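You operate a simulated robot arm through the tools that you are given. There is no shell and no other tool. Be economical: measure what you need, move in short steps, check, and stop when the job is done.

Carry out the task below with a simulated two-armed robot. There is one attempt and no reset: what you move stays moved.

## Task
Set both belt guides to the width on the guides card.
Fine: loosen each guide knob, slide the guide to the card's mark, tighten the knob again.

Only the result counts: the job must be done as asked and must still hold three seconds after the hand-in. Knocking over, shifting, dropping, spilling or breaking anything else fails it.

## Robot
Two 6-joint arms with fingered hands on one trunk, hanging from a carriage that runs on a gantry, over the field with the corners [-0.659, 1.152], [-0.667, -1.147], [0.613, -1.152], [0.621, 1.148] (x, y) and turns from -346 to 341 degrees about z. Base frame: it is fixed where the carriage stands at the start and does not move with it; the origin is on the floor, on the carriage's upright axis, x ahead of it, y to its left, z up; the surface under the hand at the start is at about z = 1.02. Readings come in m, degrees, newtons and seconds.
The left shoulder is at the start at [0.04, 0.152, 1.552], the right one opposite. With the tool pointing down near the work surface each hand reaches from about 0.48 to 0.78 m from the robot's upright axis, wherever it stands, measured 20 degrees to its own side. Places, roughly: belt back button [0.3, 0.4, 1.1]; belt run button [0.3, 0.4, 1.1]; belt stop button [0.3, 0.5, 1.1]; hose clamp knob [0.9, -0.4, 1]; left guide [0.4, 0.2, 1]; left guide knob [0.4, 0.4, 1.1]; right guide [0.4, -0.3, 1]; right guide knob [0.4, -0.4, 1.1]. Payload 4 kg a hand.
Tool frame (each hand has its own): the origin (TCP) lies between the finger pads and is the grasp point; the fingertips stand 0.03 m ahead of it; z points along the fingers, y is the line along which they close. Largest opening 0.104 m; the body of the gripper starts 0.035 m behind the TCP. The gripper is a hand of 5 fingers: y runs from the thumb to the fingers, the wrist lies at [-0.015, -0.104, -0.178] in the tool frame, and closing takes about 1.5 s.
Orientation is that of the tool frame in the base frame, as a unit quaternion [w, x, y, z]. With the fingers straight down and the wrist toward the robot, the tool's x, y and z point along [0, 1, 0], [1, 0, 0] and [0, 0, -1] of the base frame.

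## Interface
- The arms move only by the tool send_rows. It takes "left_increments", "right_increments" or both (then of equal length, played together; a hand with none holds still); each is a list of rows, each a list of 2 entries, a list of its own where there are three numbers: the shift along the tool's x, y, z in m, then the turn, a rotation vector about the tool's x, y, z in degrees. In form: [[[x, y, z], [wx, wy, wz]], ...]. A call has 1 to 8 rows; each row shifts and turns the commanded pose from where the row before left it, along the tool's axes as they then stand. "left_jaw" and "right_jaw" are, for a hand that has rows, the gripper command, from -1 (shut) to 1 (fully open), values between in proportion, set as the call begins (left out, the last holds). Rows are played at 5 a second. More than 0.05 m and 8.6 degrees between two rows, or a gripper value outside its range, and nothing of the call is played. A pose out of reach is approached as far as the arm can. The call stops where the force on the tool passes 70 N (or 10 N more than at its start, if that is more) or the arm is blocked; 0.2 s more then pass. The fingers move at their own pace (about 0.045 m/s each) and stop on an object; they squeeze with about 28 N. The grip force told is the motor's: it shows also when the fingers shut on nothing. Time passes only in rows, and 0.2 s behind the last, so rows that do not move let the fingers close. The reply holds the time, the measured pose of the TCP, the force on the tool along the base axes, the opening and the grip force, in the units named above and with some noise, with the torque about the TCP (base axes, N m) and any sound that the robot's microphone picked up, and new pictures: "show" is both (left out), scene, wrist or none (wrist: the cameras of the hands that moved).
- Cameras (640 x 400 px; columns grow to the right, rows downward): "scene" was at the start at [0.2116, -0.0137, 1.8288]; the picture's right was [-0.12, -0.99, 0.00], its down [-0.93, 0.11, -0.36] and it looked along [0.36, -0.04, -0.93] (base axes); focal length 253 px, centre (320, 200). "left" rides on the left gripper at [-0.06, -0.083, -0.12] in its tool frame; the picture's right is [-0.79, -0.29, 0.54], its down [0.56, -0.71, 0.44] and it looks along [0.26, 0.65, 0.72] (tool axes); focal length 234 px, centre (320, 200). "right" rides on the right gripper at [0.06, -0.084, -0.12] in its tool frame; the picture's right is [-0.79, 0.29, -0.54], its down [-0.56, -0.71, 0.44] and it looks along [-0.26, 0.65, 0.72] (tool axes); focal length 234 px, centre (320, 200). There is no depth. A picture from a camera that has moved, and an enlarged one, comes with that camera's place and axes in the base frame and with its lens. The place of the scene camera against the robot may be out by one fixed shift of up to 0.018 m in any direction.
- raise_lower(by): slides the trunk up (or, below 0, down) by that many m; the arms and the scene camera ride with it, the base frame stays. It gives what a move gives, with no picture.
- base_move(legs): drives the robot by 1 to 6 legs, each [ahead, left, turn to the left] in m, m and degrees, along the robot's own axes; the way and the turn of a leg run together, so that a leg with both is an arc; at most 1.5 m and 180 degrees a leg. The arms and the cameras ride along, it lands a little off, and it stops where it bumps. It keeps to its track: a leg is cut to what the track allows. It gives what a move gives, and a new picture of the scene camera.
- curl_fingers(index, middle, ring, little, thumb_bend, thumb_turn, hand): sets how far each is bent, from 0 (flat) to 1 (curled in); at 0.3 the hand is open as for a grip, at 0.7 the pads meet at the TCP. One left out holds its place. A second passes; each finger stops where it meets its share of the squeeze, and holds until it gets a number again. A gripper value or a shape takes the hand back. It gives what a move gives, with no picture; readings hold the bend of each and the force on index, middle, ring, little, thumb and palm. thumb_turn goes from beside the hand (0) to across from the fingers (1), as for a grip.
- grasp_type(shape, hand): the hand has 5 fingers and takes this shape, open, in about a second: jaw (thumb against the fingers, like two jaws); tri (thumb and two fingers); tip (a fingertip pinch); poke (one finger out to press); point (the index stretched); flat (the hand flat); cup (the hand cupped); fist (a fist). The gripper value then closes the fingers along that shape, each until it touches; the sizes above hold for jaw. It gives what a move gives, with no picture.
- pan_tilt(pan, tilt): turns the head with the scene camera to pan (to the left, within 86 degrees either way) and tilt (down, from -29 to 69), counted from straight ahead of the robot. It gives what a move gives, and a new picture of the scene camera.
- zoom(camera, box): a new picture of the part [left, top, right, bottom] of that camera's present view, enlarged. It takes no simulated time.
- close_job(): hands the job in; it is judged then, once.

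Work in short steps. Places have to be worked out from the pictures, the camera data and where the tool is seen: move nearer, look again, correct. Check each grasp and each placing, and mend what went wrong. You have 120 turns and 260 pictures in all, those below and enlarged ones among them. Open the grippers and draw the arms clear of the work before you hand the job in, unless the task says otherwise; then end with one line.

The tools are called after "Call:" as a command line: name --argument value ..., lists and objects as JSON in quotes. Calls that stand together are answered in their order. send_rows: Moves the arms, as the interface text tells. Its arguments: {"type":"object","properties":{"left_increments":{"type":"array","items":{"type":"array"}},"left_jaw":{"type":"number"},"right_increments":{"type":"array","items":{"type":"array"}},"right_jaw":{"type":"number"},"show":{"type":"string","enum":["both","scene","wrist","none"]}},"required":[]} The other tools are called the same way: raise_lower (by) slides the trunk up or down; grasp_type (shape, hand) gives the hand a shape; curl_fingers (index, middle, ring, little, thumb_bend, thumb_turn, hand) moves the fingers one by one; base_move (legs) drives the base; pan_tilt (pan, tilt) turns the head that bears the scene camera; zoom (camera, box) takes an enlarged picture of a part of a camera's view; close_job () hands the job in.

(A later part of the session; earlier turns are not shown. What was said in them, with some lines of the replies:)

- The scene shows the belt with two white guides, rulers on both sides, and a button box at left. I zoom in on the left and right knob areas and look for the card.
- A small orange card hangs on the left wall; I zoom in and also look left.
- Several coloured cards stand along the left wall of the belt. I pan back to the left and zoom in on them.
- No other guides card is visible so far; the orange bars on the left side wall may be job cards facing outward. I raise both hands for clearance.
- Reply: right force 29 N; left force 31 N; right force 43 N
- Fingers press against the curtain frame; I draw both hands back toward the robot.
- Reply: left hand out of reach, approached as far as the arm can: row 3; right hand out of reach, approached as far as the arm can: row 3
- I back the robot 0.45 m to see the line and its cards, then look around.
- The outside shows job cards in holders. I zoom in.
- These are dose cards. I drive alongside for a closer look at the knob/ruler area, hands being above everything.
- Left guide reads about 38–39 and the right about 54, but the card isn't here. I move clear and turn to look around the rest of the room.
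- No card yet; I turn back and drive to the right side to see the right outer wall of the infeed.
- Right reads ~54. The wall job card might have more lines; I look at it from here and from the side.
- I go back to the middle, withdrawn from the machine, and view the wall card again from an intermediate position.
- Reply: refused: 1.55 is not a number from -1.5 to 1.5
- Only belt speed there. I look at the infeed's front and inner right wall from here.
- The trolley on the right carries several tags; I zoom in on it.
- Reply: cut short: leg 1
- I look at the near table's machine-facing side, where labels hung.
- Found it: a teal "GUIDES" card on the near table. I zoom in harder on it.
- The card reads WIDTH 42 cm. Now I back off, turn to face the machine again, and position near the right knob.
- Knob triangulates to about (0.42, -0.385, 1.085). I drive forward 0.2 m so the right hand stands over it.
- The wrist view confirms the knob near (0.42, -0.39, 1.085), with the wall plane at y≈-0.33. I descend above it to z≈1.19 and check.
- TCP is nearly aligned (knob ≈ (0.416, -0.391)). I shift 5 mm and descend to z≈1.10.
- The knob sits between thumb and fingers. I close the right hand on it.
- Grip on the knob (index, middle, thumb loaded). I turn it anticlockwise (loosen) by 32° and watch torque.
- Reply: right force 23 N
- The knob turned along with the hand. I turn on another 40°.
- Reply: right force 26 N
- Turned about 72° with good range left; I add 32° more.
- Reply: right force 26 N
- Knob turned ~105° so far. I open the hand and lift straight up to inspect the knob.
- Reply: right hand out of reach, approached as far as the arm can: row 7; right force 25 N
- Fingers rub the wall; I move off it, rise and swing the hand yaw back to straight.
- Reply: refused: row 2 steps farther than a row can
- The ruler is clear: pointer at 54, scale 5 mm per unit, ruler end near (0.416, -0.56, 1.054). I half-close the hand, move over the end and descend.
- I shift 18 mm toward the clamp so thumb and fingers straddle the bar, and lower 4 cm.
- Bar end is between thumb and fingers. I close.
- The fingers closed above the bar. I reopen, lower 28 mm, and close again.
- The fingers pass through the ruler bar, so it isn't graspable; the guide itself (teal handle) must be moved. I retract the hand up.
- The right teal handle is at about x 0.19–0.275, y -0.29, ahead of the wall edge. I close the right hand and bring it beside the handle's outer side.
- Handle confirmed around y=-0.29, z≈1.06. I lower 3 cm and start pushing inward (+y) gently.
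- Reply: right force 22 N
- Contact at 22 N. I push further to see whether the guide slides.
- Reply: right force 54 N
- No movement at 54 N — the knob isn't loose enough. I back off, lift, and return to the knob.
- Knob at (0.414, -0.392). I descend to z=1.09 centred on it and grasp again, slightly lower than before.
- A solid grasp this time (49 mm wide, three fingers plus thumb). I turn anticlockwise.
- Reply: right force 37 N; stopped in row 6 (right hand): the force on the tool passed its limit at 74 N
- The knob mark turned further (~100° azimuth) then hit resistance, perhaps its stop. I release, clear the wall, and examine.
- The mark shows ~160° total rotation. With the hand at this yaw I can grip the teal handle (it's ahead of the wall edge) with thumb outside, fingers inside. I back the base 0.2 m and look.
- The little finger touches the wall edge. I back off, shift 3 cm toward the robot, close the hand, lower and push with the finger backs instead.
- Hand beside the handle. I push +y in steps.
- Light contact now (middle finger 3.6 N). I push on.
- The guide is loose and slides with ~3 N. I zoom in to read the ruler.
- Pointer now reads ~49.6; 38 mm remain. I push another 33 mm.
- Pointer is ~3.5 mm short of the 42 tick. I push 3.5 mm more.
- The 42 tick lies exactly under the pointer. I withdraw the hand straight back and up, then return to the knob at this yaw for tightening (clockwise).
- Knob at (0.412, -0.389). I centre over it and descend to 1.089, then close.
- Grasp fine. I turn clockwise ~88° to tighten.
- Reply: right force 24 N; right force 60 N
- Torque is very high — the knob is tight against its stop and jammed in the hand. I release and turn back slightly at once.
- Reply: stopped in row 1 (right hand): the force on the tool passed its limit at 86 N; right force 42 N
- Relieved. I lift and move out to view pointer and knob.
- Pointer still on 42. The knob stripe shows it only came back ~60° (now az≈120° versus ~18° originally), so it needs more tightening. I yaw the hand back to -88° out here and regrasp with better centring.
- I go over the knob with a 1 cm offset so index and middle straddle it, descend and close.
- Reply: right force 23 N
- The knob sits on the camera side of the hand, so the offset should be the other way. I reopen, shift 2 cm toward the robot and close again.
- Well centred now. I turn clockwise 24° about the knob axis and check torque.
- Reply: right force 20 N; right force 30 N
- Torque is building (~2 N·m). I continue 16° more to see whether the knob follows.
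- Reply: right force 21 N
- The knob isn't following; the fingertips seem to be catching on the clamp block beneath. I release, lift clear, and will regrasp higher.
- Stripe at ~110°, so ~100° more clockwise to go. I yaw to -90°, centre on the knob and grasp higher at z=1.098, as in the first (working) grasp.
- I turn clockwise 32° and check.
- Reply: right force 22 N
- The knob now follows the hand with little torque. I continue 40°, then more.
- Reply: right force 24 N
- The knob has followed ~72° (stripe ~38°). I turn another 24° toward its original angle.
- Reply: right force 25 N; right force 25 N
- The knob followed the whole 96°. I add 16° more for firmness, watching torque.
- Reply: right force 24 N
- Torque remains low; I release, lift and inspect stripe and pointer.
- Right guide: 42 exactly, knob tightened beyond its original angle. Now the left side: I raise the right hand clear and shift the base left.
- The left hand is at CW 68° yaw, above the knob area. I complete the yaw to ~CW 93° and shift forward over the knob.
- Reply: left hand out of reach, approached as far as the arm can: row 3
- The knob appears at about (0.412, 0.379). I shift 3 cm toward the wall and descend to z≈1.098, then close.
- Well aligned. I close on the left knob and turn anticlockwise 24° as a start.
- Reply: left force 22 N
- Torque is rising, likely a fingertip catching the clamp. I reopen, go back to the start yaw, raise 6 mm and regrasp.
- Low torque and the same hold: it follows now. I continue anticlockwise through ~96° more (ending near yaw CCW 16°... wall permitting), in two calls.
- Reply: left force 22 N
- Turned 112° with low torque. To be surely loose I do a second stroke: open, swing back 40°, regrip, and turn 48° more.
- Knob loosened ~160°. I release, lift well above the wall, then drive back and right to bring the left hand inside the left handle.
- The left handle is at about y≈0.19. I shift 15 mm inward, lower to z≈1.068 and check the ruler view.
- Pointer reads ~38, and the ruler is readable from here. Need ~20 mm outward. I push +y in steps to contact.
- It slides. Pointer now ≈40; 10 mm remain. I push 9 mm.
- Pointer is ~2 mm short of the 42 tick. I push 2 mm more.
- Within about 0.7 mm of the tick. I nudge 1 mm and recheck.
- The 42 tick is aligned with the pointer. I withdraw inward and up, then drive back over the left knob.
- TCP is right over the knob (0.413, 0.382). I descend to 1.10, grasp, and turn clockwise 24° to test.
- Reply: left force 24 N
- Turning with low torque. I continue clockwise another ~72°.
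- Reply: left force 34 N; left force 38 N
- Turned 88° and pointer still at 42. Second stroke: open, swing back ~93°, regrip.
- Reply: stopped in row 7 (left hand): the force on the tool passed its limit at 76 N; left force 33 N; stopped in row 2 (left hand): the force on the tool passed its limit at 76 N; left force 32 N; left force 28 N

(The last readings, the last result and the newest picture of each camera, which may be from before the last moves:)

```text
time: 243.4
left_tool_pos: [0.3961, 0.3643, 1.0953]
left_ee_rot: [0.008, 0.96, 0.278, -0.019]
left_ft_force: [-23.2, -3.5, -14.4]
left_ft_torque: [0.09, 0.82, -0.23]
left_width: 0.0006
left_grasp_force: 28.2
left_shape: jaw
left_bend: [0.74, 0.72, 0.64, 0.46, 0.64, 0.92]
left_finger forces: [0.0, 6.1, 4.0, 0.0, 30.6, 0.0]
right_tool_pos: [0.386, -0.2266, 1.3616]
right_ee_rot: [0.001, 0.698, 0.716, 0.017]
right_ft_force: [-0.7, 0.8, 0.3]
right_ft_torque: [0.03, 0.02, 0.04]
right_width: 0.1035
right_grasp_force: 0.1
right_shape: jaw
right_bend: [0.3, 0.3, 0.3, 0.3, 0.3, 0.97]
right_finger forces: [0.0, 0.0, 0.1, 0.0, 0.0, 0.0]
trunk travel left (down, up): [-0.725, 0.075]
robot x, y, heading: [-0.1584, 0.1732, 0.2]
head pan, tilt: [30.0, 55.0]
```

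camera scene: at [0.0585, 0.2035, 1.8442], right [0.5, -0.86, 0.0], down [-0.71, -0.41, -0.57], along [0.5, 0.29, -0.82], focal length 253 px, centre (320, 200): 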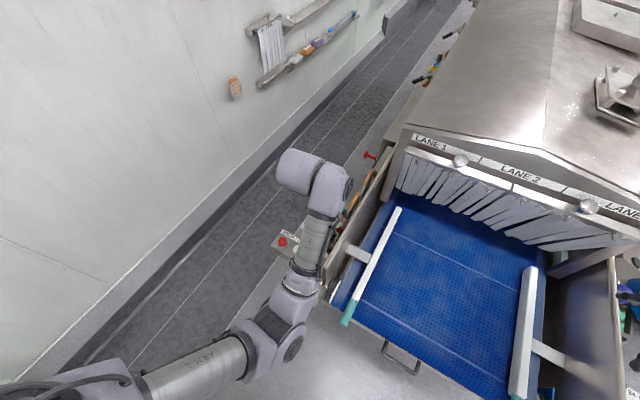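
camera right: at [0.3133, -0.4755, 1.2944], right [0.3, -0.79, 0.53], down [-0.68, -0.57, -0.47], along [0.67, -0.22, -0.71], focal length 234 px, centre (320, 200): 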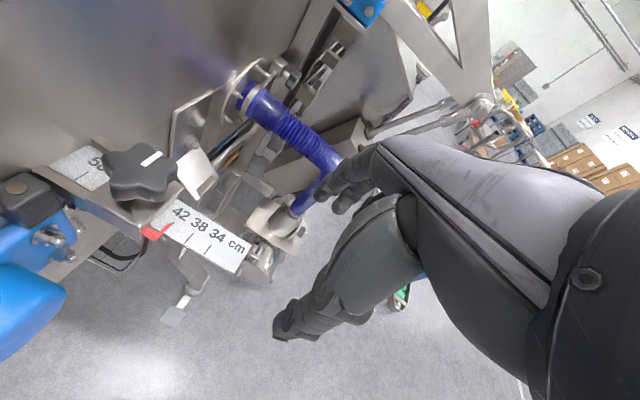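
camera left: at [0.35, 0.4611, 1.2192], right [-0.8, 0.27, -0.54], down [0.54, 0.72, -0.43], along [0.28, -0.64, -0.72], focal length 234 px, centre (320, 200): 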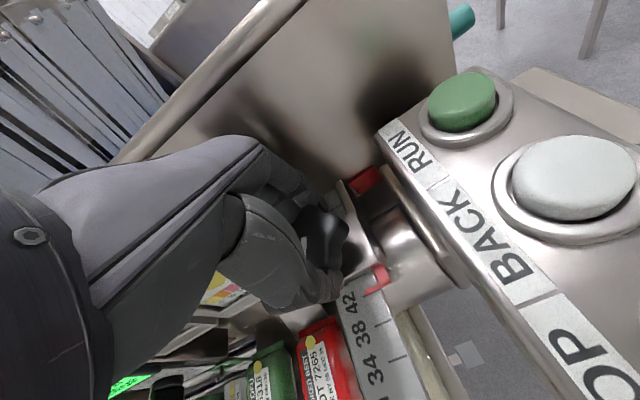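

The swing back was blocked on the little finger. I look before moving.

Call:
send_rows --left_increments '[[[0, 0, 0], [0, 0, 0]], [[0, 0, 0], [0, 0, 0]], [[0, 0, 0], [0, 0, 0]], [[0, 0, 0], [0, 0, 0]]]' --left_jaw 0.3 --show "both"

Call:
zoom --camera "left" --box '[160, 120, 420, 370]'

```text
time: 244.4
left_tool_pos: [0.4037, 0.3644, 1.0987]
left_ee_rot: [0.009, 0.96, 0.278, -0.014]
left_ft_force: [0.7, 3.1, 0.8]
left_ft_torque: [-0.07, -0.01, 0.07]
left_width: 0.0672
left_grasp_force: 0.1
left_shape: jaw
left_bend: [0.73, 0.39, 0.36, 0.33, 0.62, 0.99]
left_finger forces: [2.0, 0.0, 0.1, 0.0, 0.1, 0.1]
right_tool_pos: [0.3898, -0.2277, 1.3644]
right_ee_rot: [0.001, 0.698, 0.716, 0.018]
right_ft_force: [-0.5, 0.2, 0.3]
right_ft_torque: [0.05, -0.01, -0.03]
right_width: 0.1037
right_grasp_force: 0.2
right_shape: jaw
right_bend: [0.3, 0.3, 0.3, 0.3, 0.3, 0.97]
right_finger forces: [0.0, 0.1, 0.0, 0.0, 0.0, 0.1]
trunk travel left (down, up): [-0.725, 0.075]
robot x, y, heading: [-0.1628, 0.1714, -0.0]
head pan, tilt: [30.0, 55.0]
camera scene: at [0.0568, 0.2024, 1.8443], right [0.5, -0.87, 0.0], down [-0.71, -0.41, -0.57], along [0.5, 0.29, -0.82], focal length 253 px, centre (320, 200)
camera left: at [0.3102, 0.4056, 1.2191], right [-0.83, -0.19, -0.52], down [0.08, 0.88, -0.46], along [0.55, -0.43, -0.72], focal length 234 px, centre (320, 200)
```

scene: 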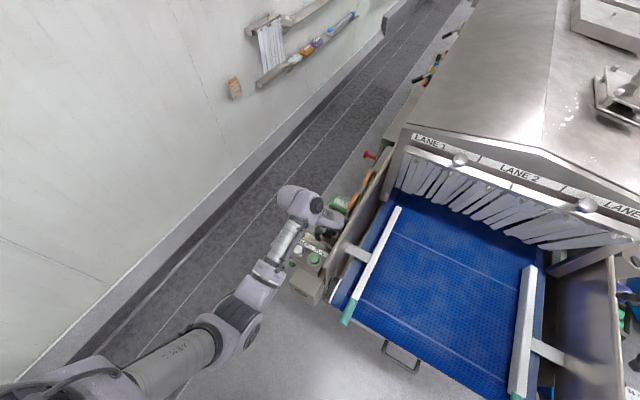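
left: 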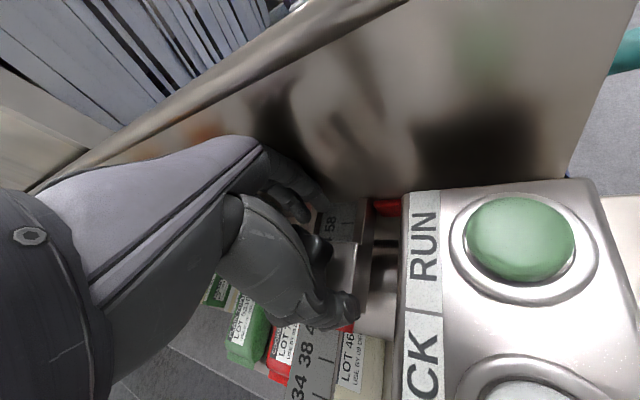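

```text
1.60 times, centred on (290, 245) of left
camera zoom: at [0.3102, 0.4056, 1.2191], right [-0.83, -0.19, -0.52], down [0.08, 0.88, -0.46], along [0.55, -0.43, -0.72], focal length 375 px, centre (368, 128)
```

zoom: 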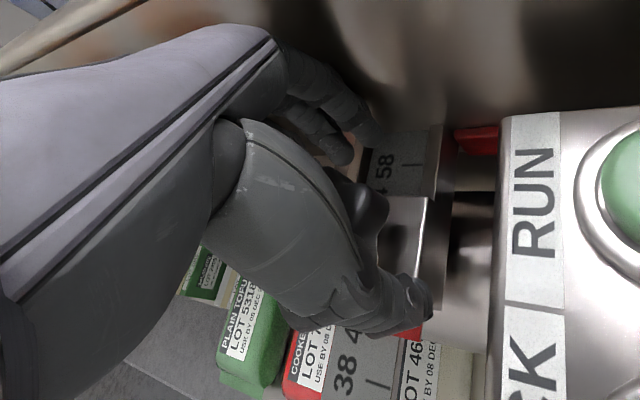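

Forces are relaxed. I lift straight up, then swing the yaw back while clear and inspect cards, pointer and knob.

Call:
send_rows --left_increments '[[[0, -0.005, -0.03], [0, 0, 0]], [[0, -0.01, -0.04], [0, 0, 0]], [[0, -0.01, -0.04], [0, 0, 0]], [[0, 0, 0], [0, 0, 0]]]' --left_jaw 0.5 --show "wrist"

Call:
zoom --camera "left" --box '[160, 150, 420, 400]'

Call:
zoom --camera "scene" --box '[300, 165, 400, 265]'

```text
time: 245.4
left_tool_pos: [0.3912, 0.3867, 1.209]
left_ee_rot: [0.01, 0.96, 0.279, -0.014]
left_ft_force: [1.0, -0.2, -0.2]
left_ft_torque: [0.02, -0.04, 0.02]
left_width: 0.0776
left_grasp_force: 0.1
left_shape: jaw
left_bend: [0.27, 0.36, 0.33, 0.31, 0.54, 0.98]
left_finger forces: [0.0, 0.0, 0.0, 0.1, 0.0, 0.0]
right_tool_pos: [0.39, -0.2281, 1.3633]
right_ee_rot: [0.002, 0.698, 0.716, 0.018]
right_ft_force: [-0.2, 0.3, 0.2]
right_ft_torque: [-0.02, 0.0, 0.0]
right_width: 0.1037
right_grasp_force: 0.0
right_shape: jaw
right_bend: [0.3, 0.3, 0.3, 0.3, 0.3, 0.97]
right_finger forces: [0.1, 0.0, 0.1, 0.1, 0.0, 0.1]
trunk travel left (down, up): [-0.725, 0.075]
robot x, y, heading: [-0.1634, 0.1722, -0.1]
head pan, tilt: [30.0, 55.0]
camera left: at [0.2978, 0.4277, 1.328], right [-0.83, -0.19, -0.52], down [0.08, 0.88, -0.46], along [0.55, -0.43, -0.72], focal length 234 px, centre (320, 200)
```

left: 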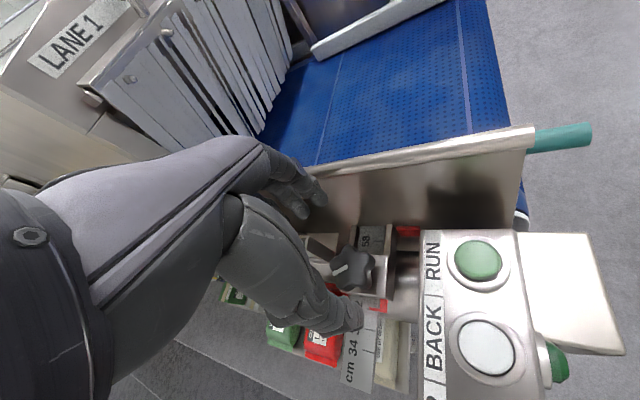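

```text
1.60 times, centred on (290, 275) of left
camera zoom: at [0.2978, 0.4277, 1.328], right [-0.83, -0.19, -0.52], down [0.08, 0.88, -0.46], along [0.55, -0.43, -0.72], focal length 375 px, centre (368, 80)
```

zoom: 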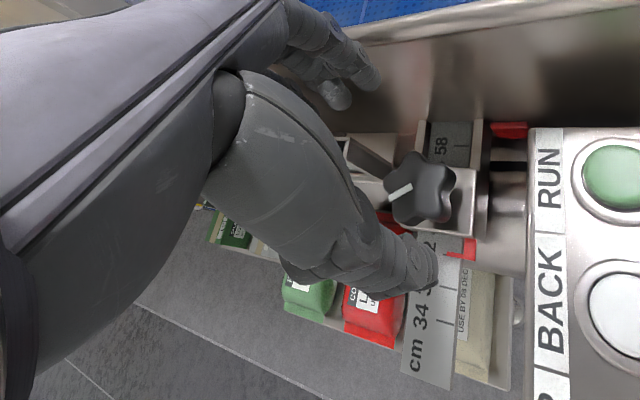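

```text
4.00 times, centred on (350, 215) of scene
camera zoom: at [0.0567, 0.2023, 1.8442], right [0.5, -0.87, 0.0], down [-0.71, -0.41, -0.57], along [0.5, 0.29, -0.82], focal length 1011 px, centre (200, 140)
```

zoom: 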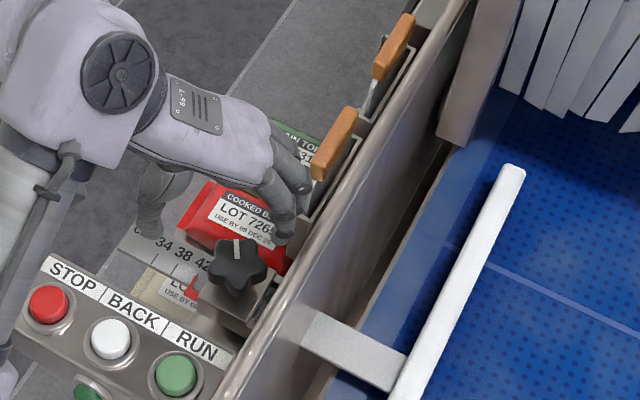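

Cards stay in their holders, pointer at 42; the knob needs roughly another 40–80° clockwise. I rotate the yaw to 0 up here, recentre, descend and close.

Call:
send_rows --left_increments '[[[0, 0, 0], [0, 0, -8]], [[0, 0, 0], [0, 0, -8]], [[0, 0, 0], [0, 0, -8]], [[0, 0, 0], [0, 0, -8]], [[0, 0, 0], [0, 0, -8]], [[0, 0, 0], [0, 0, -8]], [[0, 0, 0], [0, 0, -8]], [[0, 0, 0], [0, 0, 0]]]' --show "none"

Call:
send_rows --left_increments '[[[-0.005, 0.022, 0], [0, 0, 0]], [[0, 0, 0.04], [0, 0, 0]], [[0, 0, 0], [0, 0, 0]]]' --show "wrist"

```text
time: 247.2
left_tool_pos: [0.3941, 0.3876, 1.2092]
left_ee_rot: [0.003, 0.717, 0.697, -0.017]
left_ft_force: [0.5, -0.7, 0.6]
left_ft_torque: [0.03, 0.01, -0.04]
left_width: 0.0776
left_grasp_force: 0.1
left_shape: jaw
left_bend: [0.27, 0.36, 0.33, 0.31, 0.54, 0.98]
left_finger forces: [0.0, 0.0, 0.1, 0.0, 0.1, 0.1]
right_tool_pos: [0.3892, -0.2271, 1.363]
right_ee_rot: [0.002, 0.698, 0.716, 0.018]
right_ft_force: [-0.1, -0.5, 0.2]
right_ft_torque: [0.01, 0.01, -0.01]
right_width: 0.1037
right_grasp_force: 0.1
right_shape: jaw
right_bend: [0.3, 0.3, 0.3, 0.3, 0.3, 0.97]
right_finger forces: [0.0, 0.0, 0.0, 0.0, 0.1, 0.0]
trunk travel left (down, up): [-0.725, 0.075]
robot x, y, heading: [-0.1632, 0.1742, -0.2]
head pan, tilt: [30.0, 55.0]
```

```text
time: 248.0
left_tool_pos: [0.4128, 0.3817, 1.167]
left_ee_rot: [0.003, 0.717, 0.697, -0.018]
left_ft_force: [0.4, 0.0, 0.4]
left_ft_torque: [-0.02, -0.01, 0.01]
left_width: 0.0779
left_grasp_force: 0.1
left_shape: jaw
left_bend: [0.27, 0.36, 0.33, 0.31, 0.54, 0.98]
left_finger forces: [0.0, 0.0, 0.0, 0.0, 0.1, 0.0]
right_tool_pos: [0.3889, -0.2275, 1.3639]
right_ee_rot: [0.001, 0.698, 0.716, 0.018]
right_ft_force: [0.3, -0.4, -0.3]
right_ft_torque: [-0.01, -0.04, 0.01]
right_width: 0.1038
right_grasp_force: 0.1
right_shape: jaw
right_bend: [0.3, 0.3, 0.3, 0.3, 0.3, 0.97]
right_finger forces: [0.1, 0.0, 0.0, 0.0, 0.0, 0.0]
trunk travel left (down, up): [-0.725, 0.075]
robot x, y, heading: [-0.1664, 0.1728, 0.1]
head pan, tilt: [30.0, 55.0]
camera left: at [0.3299, 0.3266, 1.2888], right [-0.32, -0.79, -0.51], down [-0.7, 0.57, -0.44], along [0.64, 0.22, -0.74], focal length 234 px, centre (320, 200)
```

left: 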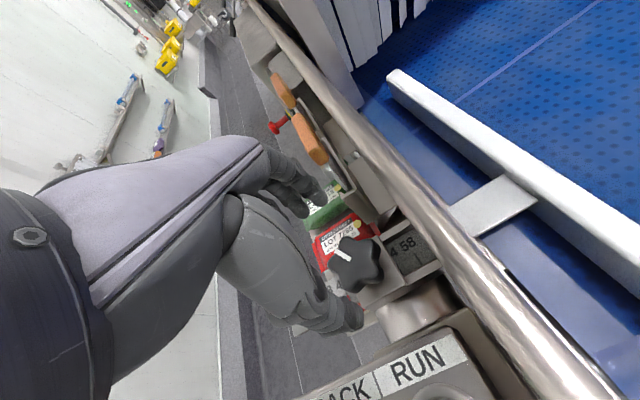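

Centred. Stripe ~25–35°, original about -4°. I descend, grasp and turn 32° clockwise.

Call:
send_rows --left_increments '[[[0, 0, 0.03], [0, 0, 0]], [[0, 0, 0.025], [0, 0, 0]], [[0, 0, 0.011], [0, 0, 0]], [[0, 0, 0], [0, 0, 0]]]' --show "none"

Call:
send_rows --left_increments '[[[0, 0, 0], [0, 0, 0]], [[0, 0, 0], [0, 0, 0]], [[0, 0, 0], [0, 0, 0]], [[0, 0, 0], [0, 0, 0]], [[0, 0, 0], [0, 0, 0]], [[0, 0, 0], [0, 0, 0]], [[0, 0, 0], [0, 0, 0]]]' --left_jaw -1 --show "none"

Call:
send_rows --left_increments '[[[0, 0, 0], [0, 0, 8]], [[0, 0, 0], [0, 0, 8]], [[0, 0, 0], [0, 0, 8]], [[0, 0, 0], [0, 0, 8]], [[0, 0, 0], [0, 0, 0]]]' --show "wrist"

```text
time: 249.0
left_tool_pos: [0.4107, 0.3786, 1.1013]
left_ee_rot: [0.002, 0.718, 0.696, -0.018]
left_ft_force: [0.1, -0.4, 0.6]
left_ft_torque: [-0.01, 0.03, 0.0]
left_width: 0.0777
left_grasp_force: 0.0
left_shape: jaw
left_bend: [0.27, 0.36, 0.33, 0.31, 0.54, 0.98]
left_finger forces: [0.1, 0.0, 0.0, 0.1, 0.0, 0.0]
right_tool_pos: [0.3889, -0.2271, 1.3627]
right_ee_rot: [0.002, 0.698, 0.715, 0.018]
right_ft_force: [-0.3, 0.4, -0.5]
right_ft_torque: [0.01, 0.0, -0.03]
right_width: 0.1036
right_grasp_force: 0.1
right_shape: jaw
right_bend: [0.3, 0.3, 0.3, 0.3, 0.3, 0.97]
right_finger forces: [0.0, 0.0, 0.1, 0.0, 0.1, 0.0]
trunk travel left (down, up): [-0.725, 0.075]
robot x, y, heading: [-0.1594, 0.1732, 0.0]
head pan, tilt: [30.0, 55.0]
```

```text
time: 250.6
left_tool_pos: [0.4108, 0.3791, 1.0997]
left_ee_rot: [0.0, 0.717, 0.697, -0.019]
left_ft_force: [-3.6, 1.5, -12.2]
left_ft_torque: [0.02, 0.11, 0.07]
left_width: 0.0287
left_grasp_force: 28.1
left_shape: jaw
left_bend: [0.74, 0.59, 0.59, 0.71, 0.76, 1.0]
left_finger forces: [14.2, 6.9, 0.1, 0.1, 25.0, 0.0]
right_tool_pos: [0.3876, -0.2271, 1.3618]
right_ee_rot: [0.002, 0.698, 0.716, 0.018]
right_ft_force: [0.4, -0.8, 1.2]
right_ft_torque: [0.0, 0.0, -0.04]
right_width: 0.1038
right_grasp_force: 0.2
right_shape: jaw
right_bend: [0.3, 0.3, 0.3, 0.3, 0.3, 0.97]
right_finger forces: [0.1, 0.0, 0.1, 0.1, 0.0, 0.0]
trunk travel left (down, up): [-0.725, 0.075]
robot x, y, heading: [-0.1603, 0.1716, 0.0]
head pan, tilt: [30.0, 55.0]
```

```text
time: 251.8
left_tool_pos: [0.4098, 0.3822, 1.0994]
left_ee_rot: [0.006, 0.882, 0.472, -0.017]
left_ft_force: [4.4, 7.9, -28.0]
left_ft_torque: [0.27, 0.23, 0.23]
left_width: 0.0287
left_grasp_force: 28.2
left_shape: jaw
left_bend: [0.74, 0.59, 0.59, 0.71, 0.76, 1.0]
left_finger forces: [18.2, 13.0, 0.0, 0.0, 25.6, 0.1]
right_tool_pos: [0.3881, -0.2274, 1.363]
right_ee_rot: [0.0, 0.698, 0.716, 0.018]
right_ft_force: [-0.3, -0.3, 0.4]
right_ft_torque: [-0.04, -0.03, -0.01]
right_width: 0.1037
right_grasp_force: 0.0
right_shape: jaw
right_bend: [0.3, 0.3, 0.3, 0.3, 0.3, 0.97]
right_finger forces: [0.0, 0.0, 0.0, 0.1, 0.0, 0.1]
trunk travel left (down, up): [-0.725, 0.075]
robot x, y, heading: [-0.1624, 0.1737, 0.2]
head pan, tilt: [30.0, 55.0]
camera left: at [0.3094, 0.3797, 1.2215], right [-0.69, -0.51, -0.51], down [-0.29, 0.85, -0.45], along [0.66, -0.16, -0.73], focal length 234 px, centre (320, 200)
```

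left: 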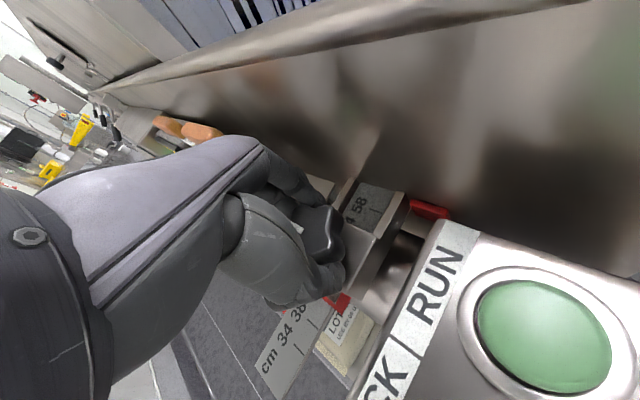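

Follows, with torque slightly rising. I add 32° more for firmness.

Call:
send_rows --left_increments '[[[0, 0, 0], [0, 0, 8]], [[0, 0, 0], [0, 0, 8]], [[0, 0, 0], [0, 0, 8]], [[0, 0, 0], [0, 0, 8]], [[0, 0, 0], [0, 0, 0]]]' --show "wrist"

Call:
zoom --camera "left" --box '[220, 130, 440, 350]'

```text
time: 253.0
left_tool_pos: [0.4105, 0.3803, 1.0994]
left_ee_rot: [0.009, 0.978, 0.21, -0.014]
left_ft_force: [10.0, 8.3, -35.9]
left_ft_torque: [0.6, 0.0, 0.9]
left_width: 0.027
left_grasp_force: 27.7
left_shape: jaw
left_bend: [0.74, 0.6, 0.59, 0.71, 0.76, 0.95]
left_finger forces: [15.9, 20.4, 0.0, 0.0, 28.4, 0.0]
right_tool_pos: [0.3876, -0.2271, 1.3619]
right_ee_rot: [0.0, 0.698, 0.716, 0.019]
right_ft_force: [-0.8, 0.2, 0.1]
right_ft_torque: [0.03, 0.0, 0.01]
right_width: 0.1037
right_grasp_force: 0.0
right_shape: jaw
right_bend: [0.3, 0.3, 0.3, 0.3, 0.3, 0.97]
right_finger forces: [0.1, 0.0, 0.0, 0.1, 0.1, 0.0]
trunk travel left (down, up): [-0.725, 0.075]
robot x, y, heading: [-0.1629, 0.1745, 0.0]
head pan, tilt: [30.0, 55.0]
camera left: at [0.3238, 0.4348, 1.22], right [-0.85, -0.08, -0.52], down [0.21, 0.86, -0.46], along [0.48, -0.5, -0.72], focal length 234 px, centre (320, 200)
```

left: 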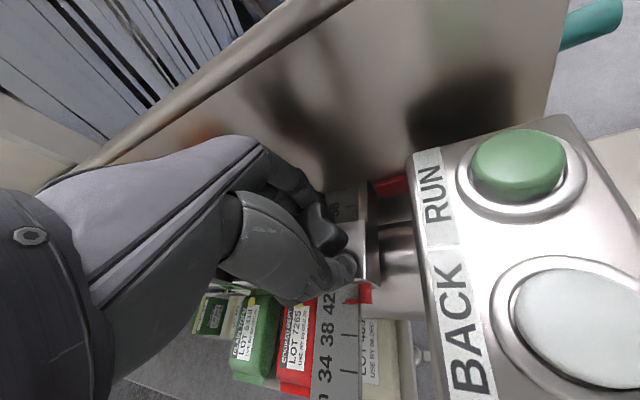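

```text
1.82 times, centred on (330, 240) of left
camera zoom: at [0.3238, 0.4348, 1.22], right [-0.85, -0.08, -0.52], down [0.21, 0.86, -0.46], along [0.48, -0.5, -0.72], focal length 426 px, centre (302, 127)
```

zoom: 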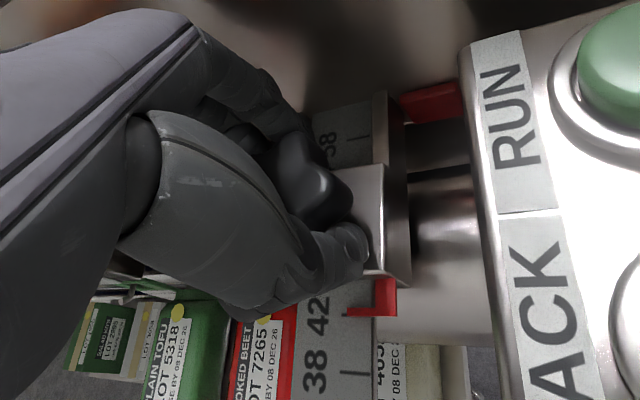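

Torque now ~0.9 N·m — tight; pointer on 42. I open, lift straight up and inspect.

Call:
send_rows --left_increments '[[[0, 0, 0], [0, 0, -2]], [[0, 0, 0], [0, 0, 0]], [[0, 0, 0], [0, 0, 0]], [[0, 0, 0], [0, 0, 0]], [[0, 0, -0.03], [0, 0, 0]], [[0, -0.01, -0.04], [0, 0, 0]], [[0, -0.01, -0.04], [0, 0, 0]], [[0, 0, -0.04], [0, 0, 0]]]' --left_jaw 0.5 --show "wrist"

Call:
zoom --camera "left" --box '[240, 180, 440, 340]'

```text
time: 254.8
left_tool_pos: [0.4068, 0.4028, 1.2515]
left_ee_rot: [0.011, 0.974, 0.227, -0.014]
left_ft_force: [0.0, 0.7, -0.3]
left_ft_torque: [-0.01, -0.01, -0.01]
left_width: 0.0776
left_grasp_force: 0.0
left_shape: jaw
left_bend: [0.27, 0.36, 0.33, 0.31, 0.54, 0.98]
left_finger forces: [0.0, 0.0, 0.0, 0.0, 0.0, 0.0]
right_tool_pos: [0.3906, -0.2261, 1.3643]
right_ee_rot: [0.002, 0.698, 0.716, 0.018]
right_ft_force: [-1.0, -1.1, 0.1]
right_ft_torque: [0.03, -0.03, -0.02]
right_width: 0.1036
right_grasp_force: 0.0
right_shape: jaw
right_bend: [0.3, 0.3, 0.3, 0.3, 0.3, 0.97]
right_finger forces: [0.1, 0.0, 0.0, 0.0, 0.0, 0.0]
trunk travel left (down, up): [-0.725, 0.075]
robot x, y, heading: [-0.1622, 0.1691, 0.0]
head pan, tilt: [30.0, 55.0]
camera left: at [0.3175, 0.4527, 1.3714], right [-0.85, -0.11, -0.52], down [0.18, 0.87, -0.46], along [0.5, -0.49, -0.72], focal length 234 px, centre (320, 200)
```

left: 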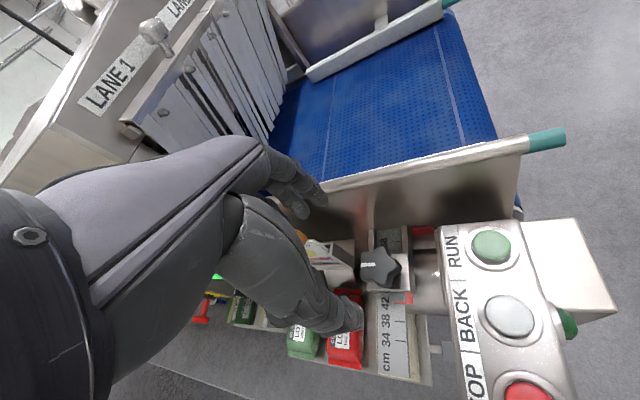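

```text
2.50 times, centred on (340, 260) of left
camera zoom: at [0.3175, 0.4527, 1.3714], right [-0.85, -0.11, -0.52], down [0.18, 0.87, -0.46], along [0.5, -0.49, -0.72], focal length 585 px, centre (270, 50)
```

zoom: 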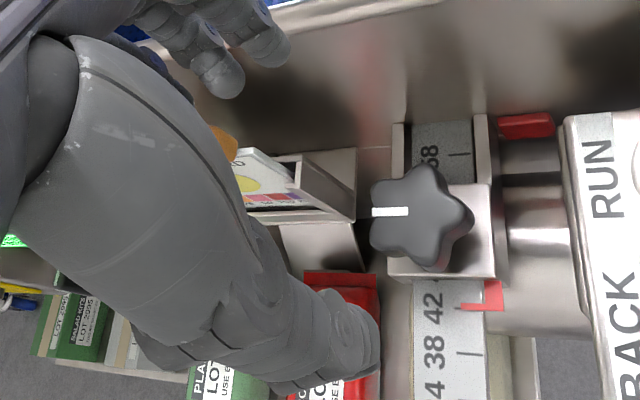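

Left knob is back slightly past its original angle and the pointer is at 42. I raise the left hand, open it, back the robot off and do a final check.

Call:
send_rows --left_increments '[[[0, 0, -0.04], [0, 0, -8]], [[0, 0, -0.04], [0, 0, -8]], [[0, 0, 0], [0, 0, -8]], [[0, 0, 0], [0, 0, -8]], [[0, 0, 0], [0, 0, -8]], [[0, 0, 0], [0, 0, -8]], [[0, 0, 0], [0, 0, -8]], [[0, 0, 0], [0, 0, -6]]]' --left_jaw 1 --show "none"

Call:
base_move --legs '[[-0.2, -0.25, 0]]'

Call:
zoom --camera "scene" --box '[260, 120, 360, 190]'

Call:
pan_tilt --pan -25 --tilt 55

```text
time: 256.6
left_tool_pos: [0.4084, 0.4037, 1.3309]
left_ee_rot: [0.003, 0.716, 0.698, -0.017]
left_ft_force: [-0.7, 0.4, -0.9]
left_ft_torque: [0.01, 0.01, -0.02]
left_width: 0.1036
left_grasp_force: 0.1
left_shape: jaw
left_bend: [0.3, 0.3, 0.3, 0.3, 0.3, 0.97]
left_finger forces: [0.1, 0.0, 0.0, 0.0, 0.0, 0.0]
right_tool_pos: [0.3891, -0.2276, 1.3638]
right_ee_rot: [0.002, 0.698, 0.716, 0.017]
right_ft_force: [-0.1, 0.2, 0.7]
right_ft_torque: [0.03, -0.01, -0.03]
right_width: 0.1038
right_grasp_force: 0.0
right_shape: jaw
right_bend: [0.3, 0.3, 0.3, 0.3, 0.3, 0.97]
right_finger forces: [0.0, 0.1, 0.1, 0.0, 0.1, 0.0]
trunk travel left (down, up): [-0.725, 0.075]
robot x, y, heading: [-0.1611, 0.1752, 0.2]
head pan, tilt: [30.0, 55.0]
```

```text
time: 258.7
left_tool_pos: [0.2089, 0.1579, 1.3324]
left_ee_rot: [0.002, 0.714, 0.7, -0.018]
left_ft_force: [0.6, 0.8, 0.3]
left_ft_torque: [0.03, -0.02, -0.01]
left_width: 0.104
left_grasp_force: 0.0
left_shape: jaw
left_bend: [0.3, 0.3, 0.3, 0.3, 0.3, 0.97]
left_finger forces: [0.0, 0.0, 0.0, 0.0, 0.1, 0.0]
right_tool_pos: [0.1965, -0.4738, 1.3644]
right_ee_rot: [0.001, 0.694, 0.72, 0.018]
right_ft_force: [0.3, 0.2, -0.5]
right_ft_torque: [0.01, -0.01, 0.02]
right_width: 0.1035
right_grasp_force: 0.0
right_shape: jaw
right_bend: [0.3, 0.3, 0.3, 0.3, 0.3, 0.97]
right_finger forces: [0.0, 0.0, 0.0, 0.0, 0.0, 0.1]
trunk travel left (down, up): [-0.725, 0.075]
robot x, y, heading: [-0.3583, -0.081, 0.6]
head pan, tilt: [30.0, 55.0]
camera scene: at [-0.1402, -0.0475, 1.8442], right [0.51, -0.86, 0.0], down [-0.7, -0.42, -0.57], along [0.49, 0.29, -0.82], focal length 253 px, centre (320, 200)
```

scene: 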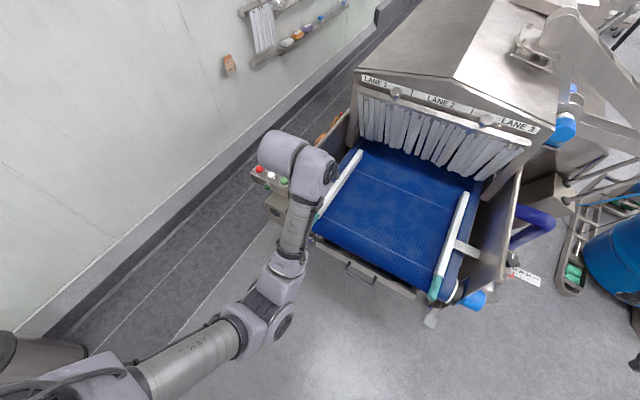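

```text
5.71 times, centred on (310, 155) of scene
camera zoom: at [-0.1402, -0.0475, 1.8442], right [0.51, -0.86, 0.0], down [-0.7, -0.42, -0.57], along [0.49, 0.29, -0.82], focal length 1444 px, centre (377, 457)
```

zoom: 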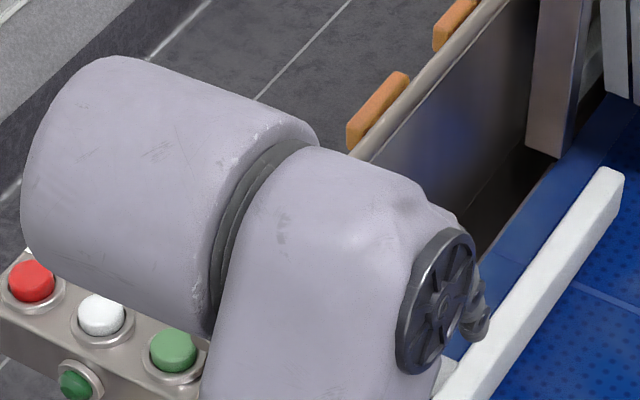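

```text
time: 259.9
left_tool_pos: [0.209, 0.1569, 1.3306]
left_ee_rot: [0.003, 0.713, 0.701, -0.017]
left_ft_force: [0.0, 0.5, 0.7]
left_ft_torque: [0.0, -0.03, -0.02]
left_width: 0.1037
left_grasp_force: 0.0
left_shape: jaw
left_bend: [0.3, 0.3, 0.3, 0.3, 0.3, 0.97]
left_finger forces: [0.1, 0.1, 0.0, 0.0, 0.0, 0.0]
right_tool_pos: [0.1976, -0.4734, 1.3646]
right_ee_rot: [0.001, 0.694, 0.72, 0.019]
right_ft_force: [-0.2, 0.5, -0.2]
right_ft_torque: [0.01, -0.01, 0.01]
right_width: 0.1036
right_grasp_force: 0.1
right_shape: jaw
right_bend: [0.3, 0.3, 0.3, 0.3, 0.3, 0.97]
right_finger forces: [0.1, 0.0, 0.1, 0.0, 0.0, 0.0]
trunk travel left (down, up): [-0.725, 0.075]
robot x, y, heading: [-0.3564, -0.0774, 0.5]
head pan, tilt: [-25.0, 55.0]
camera scene: at [-0.1365, -0.1139, 1.8442], right [-0.41, -0.91, 0.0], down [-0.75, 0.34, -0.57], along [0.52, -0.24, -0.82], focal length 253 px, centre (320, 200)
```

scene: 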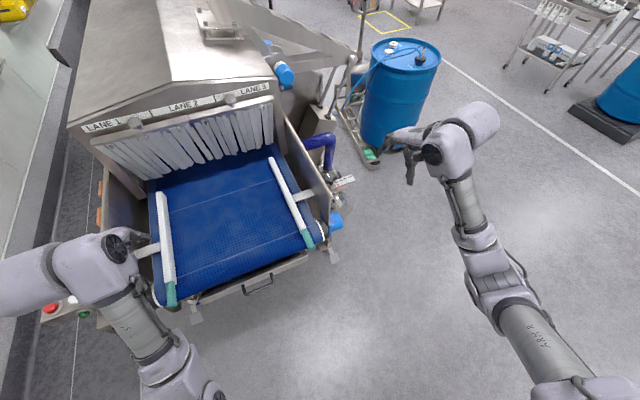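

Call:
zoom --camera "scene" --box '[322, 168, 362, 192]'

Call:
base_move --legs '[[-0.15, 0, 0]]'

Call:
pan_tilt --pan 15 --tilt 45

```text
16.00 times, centred on (342, 180) of scene
camera zoom: at [-0.1365, -0.1139, 1.8442], right [-0.41, -0.91, 0.0], down [-0.75, 0.34, -0.57], along [0.52, -0.24, -0.82], focal length 4043 px, centre (-32, 520)
```

zoom: 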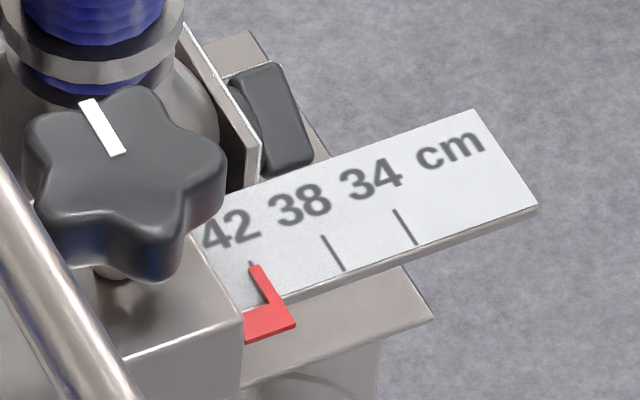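

```text
time: 261.3
left_tool_pos: [0.0628, 0.1555, 1.3326]
left_ee_rot: [0.002, 0.714, 0.7, -0.018]
left_ft_force: [-0.4, -0.2, 0.2]
left_ft_torque: [0.04, -0.02, 0.0]
left_width: 0.1041
left_grasp_force: 0.0
left_shape: jaw
left_bend: [0.3, 0.3, 0.3, 0.3, 0.3, 0.97]
left_finger forces: [0.0, 0.0, 0.1, 0.1, 0.0, 0.0]
right_tool_pos: [0.0509, -0.4759, 1.3632]
right_ee_rot: [0.001, 0.694, 0.72, 0.019]
right_ft_force: [0.7, -1.8, 0.7]
right_ft_torque: [-0.04, 0.02, -0.01]
right_width: 0.1036
right_grasp_force: 0.1
right_shape: jaw
right_bend: [0.3, 0.3, 0.3, 0.3, 0.3, 0.97]
right_finger forces: [0.1, 0.0, 0.0, 0.1, 0.1, 0.0]
trunk travel left (down, up): [-0.725, 0.075]
robot x, y, heading: [-0.5023, -0.0831, 0.7]
head pan, tilt: [-25.0, 55.0]
camera scene: at [-0.2832, -0.1155, 1.8442], right [-0.41, -0.91, 0.0], down [-0.75, 0.34, -0.57], along [0.52, -0.24, -0.82], focal length 253 px, centre (320, 200)
```

scene: 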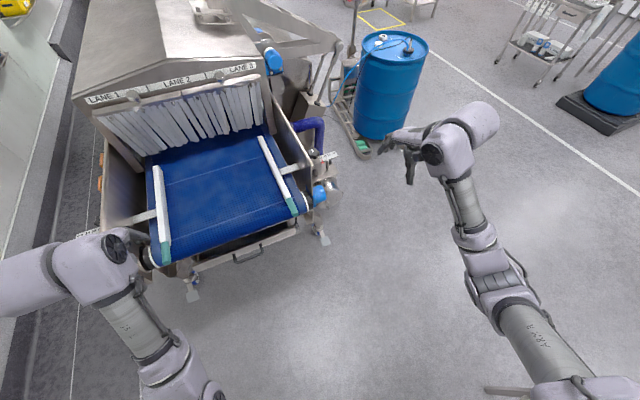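

```text
time: 262.4
left_tool_pos: [0.0618, 0.1562, 1.3318]
left_ee_rot: [0.002, 0.714, 0.7, -0.017]
left_ft_force: [0.7, 0.1, 0.0]
left_ft_torque: [0.02, 0.0, -0.04]
left_width: 0.1037
left_grasp_force: 0.0
left_shape: jaw
left_bend: [0.3, 0.3, 0.3, 0.3, 0.3, 0.97]
left_finger forces: [0.1, 0.1, 0.0, 0.0, 0.0, 0.0]
right_tool_pos: [0.0508, -0.475, 1.3633]
right_ee_rot: [0.001, 0.694, 0.72, 0.018]
right_ft_force: [0.1, 0.4, 0.5]
right_ft_torque: [0.0, 0.0, 0.0]
right_width: 0.1037
right_grasp_force: 0.0
right_shape: jaw
right_bend: [0.3, 0.3, 0.3, 0.3, 0.3, 0.97]
right_finger forces: [0.0, 0.1, 0.0, 0.1, 0.1, 0.0]
trunk travel left (down, up): [-0.725, 0.075]
robot x, y, heading: [-0.5064, -0.0819, 0.6]
head pan, tilt: [15.0, 45.0]
camera scene: at [-0.2705, -0.0639, 1.8576], right [0.27, -0.96, 0.0], down [-0.68, -0.19, -0.71], along [0.68, 0.19, -0.71], focal length 253 px, centre (320, 200)
```

scene: 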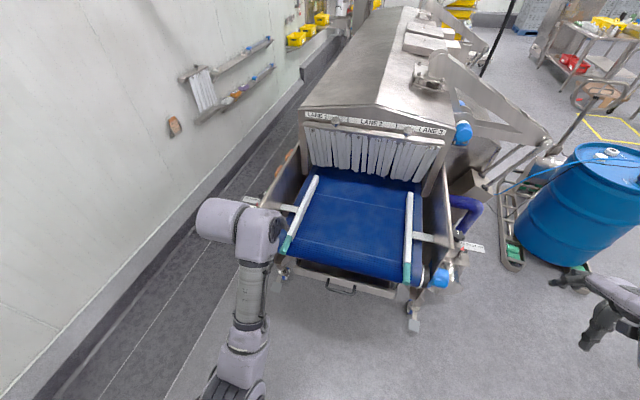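

Right: pointer exactly on 42, knob back at/just past its original angle. A last look at the left ruler and cards.

Call:
zoom --camera "scene" --box '[235, 180, 285, 212]'

Call:
zoom --camera "scene" --box '[240, 140, 320, 200]'

```text
12.50 times, centred on (260, 196) of scene
camera zoom: at [-0.2705, -0.0639, 1.8576], right [0.27, -0.96, 0.0], down [-0.68, -0.19, -0.71], along [0.68, 0.19, -0.71], focal length 3158 px, centre (1070, 250)
```

zoom: 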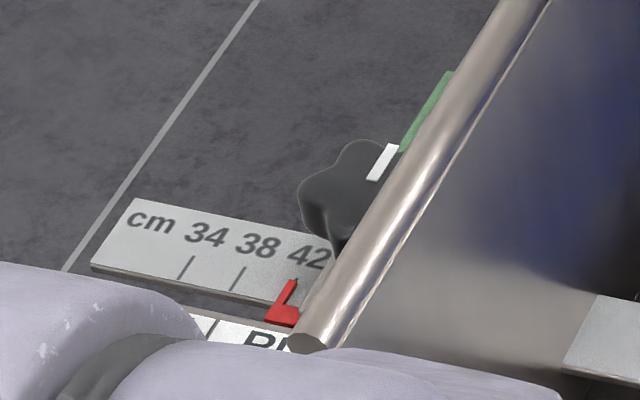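

```text
6.67 times, centred on (280, 170) of scene
camera zoom: at [-0.2705, -0.0639, 1.8576], right [0.27, -0.96, 0.0], down [-0.68, -0.19, -0.71], along [0.68, 0.19, -0.71], focal length 1684 px, centre (587, 400)
```

zoom: 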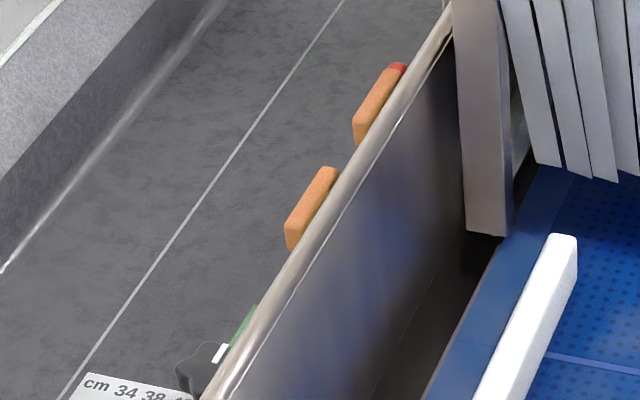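

Both pointers stand on 42, both knobs are tightened, both cards are in their holders, and the hands are open and clear. I hand the job in.

Call:
close_job

```text
The job is handed in.
```

I set both belt guides to 42 cm, the width on the guides card, tightened both knobs, and handed the job in. In the last pictures each pointer sits on the 42 mark and both knobs are at or slightly past their original tightened angle. I did not push on the guides after tightening to test the hold. While I was tightening the knobs, the hands jammed hard against the machine a few times. The last views show nothing moved or damaged.
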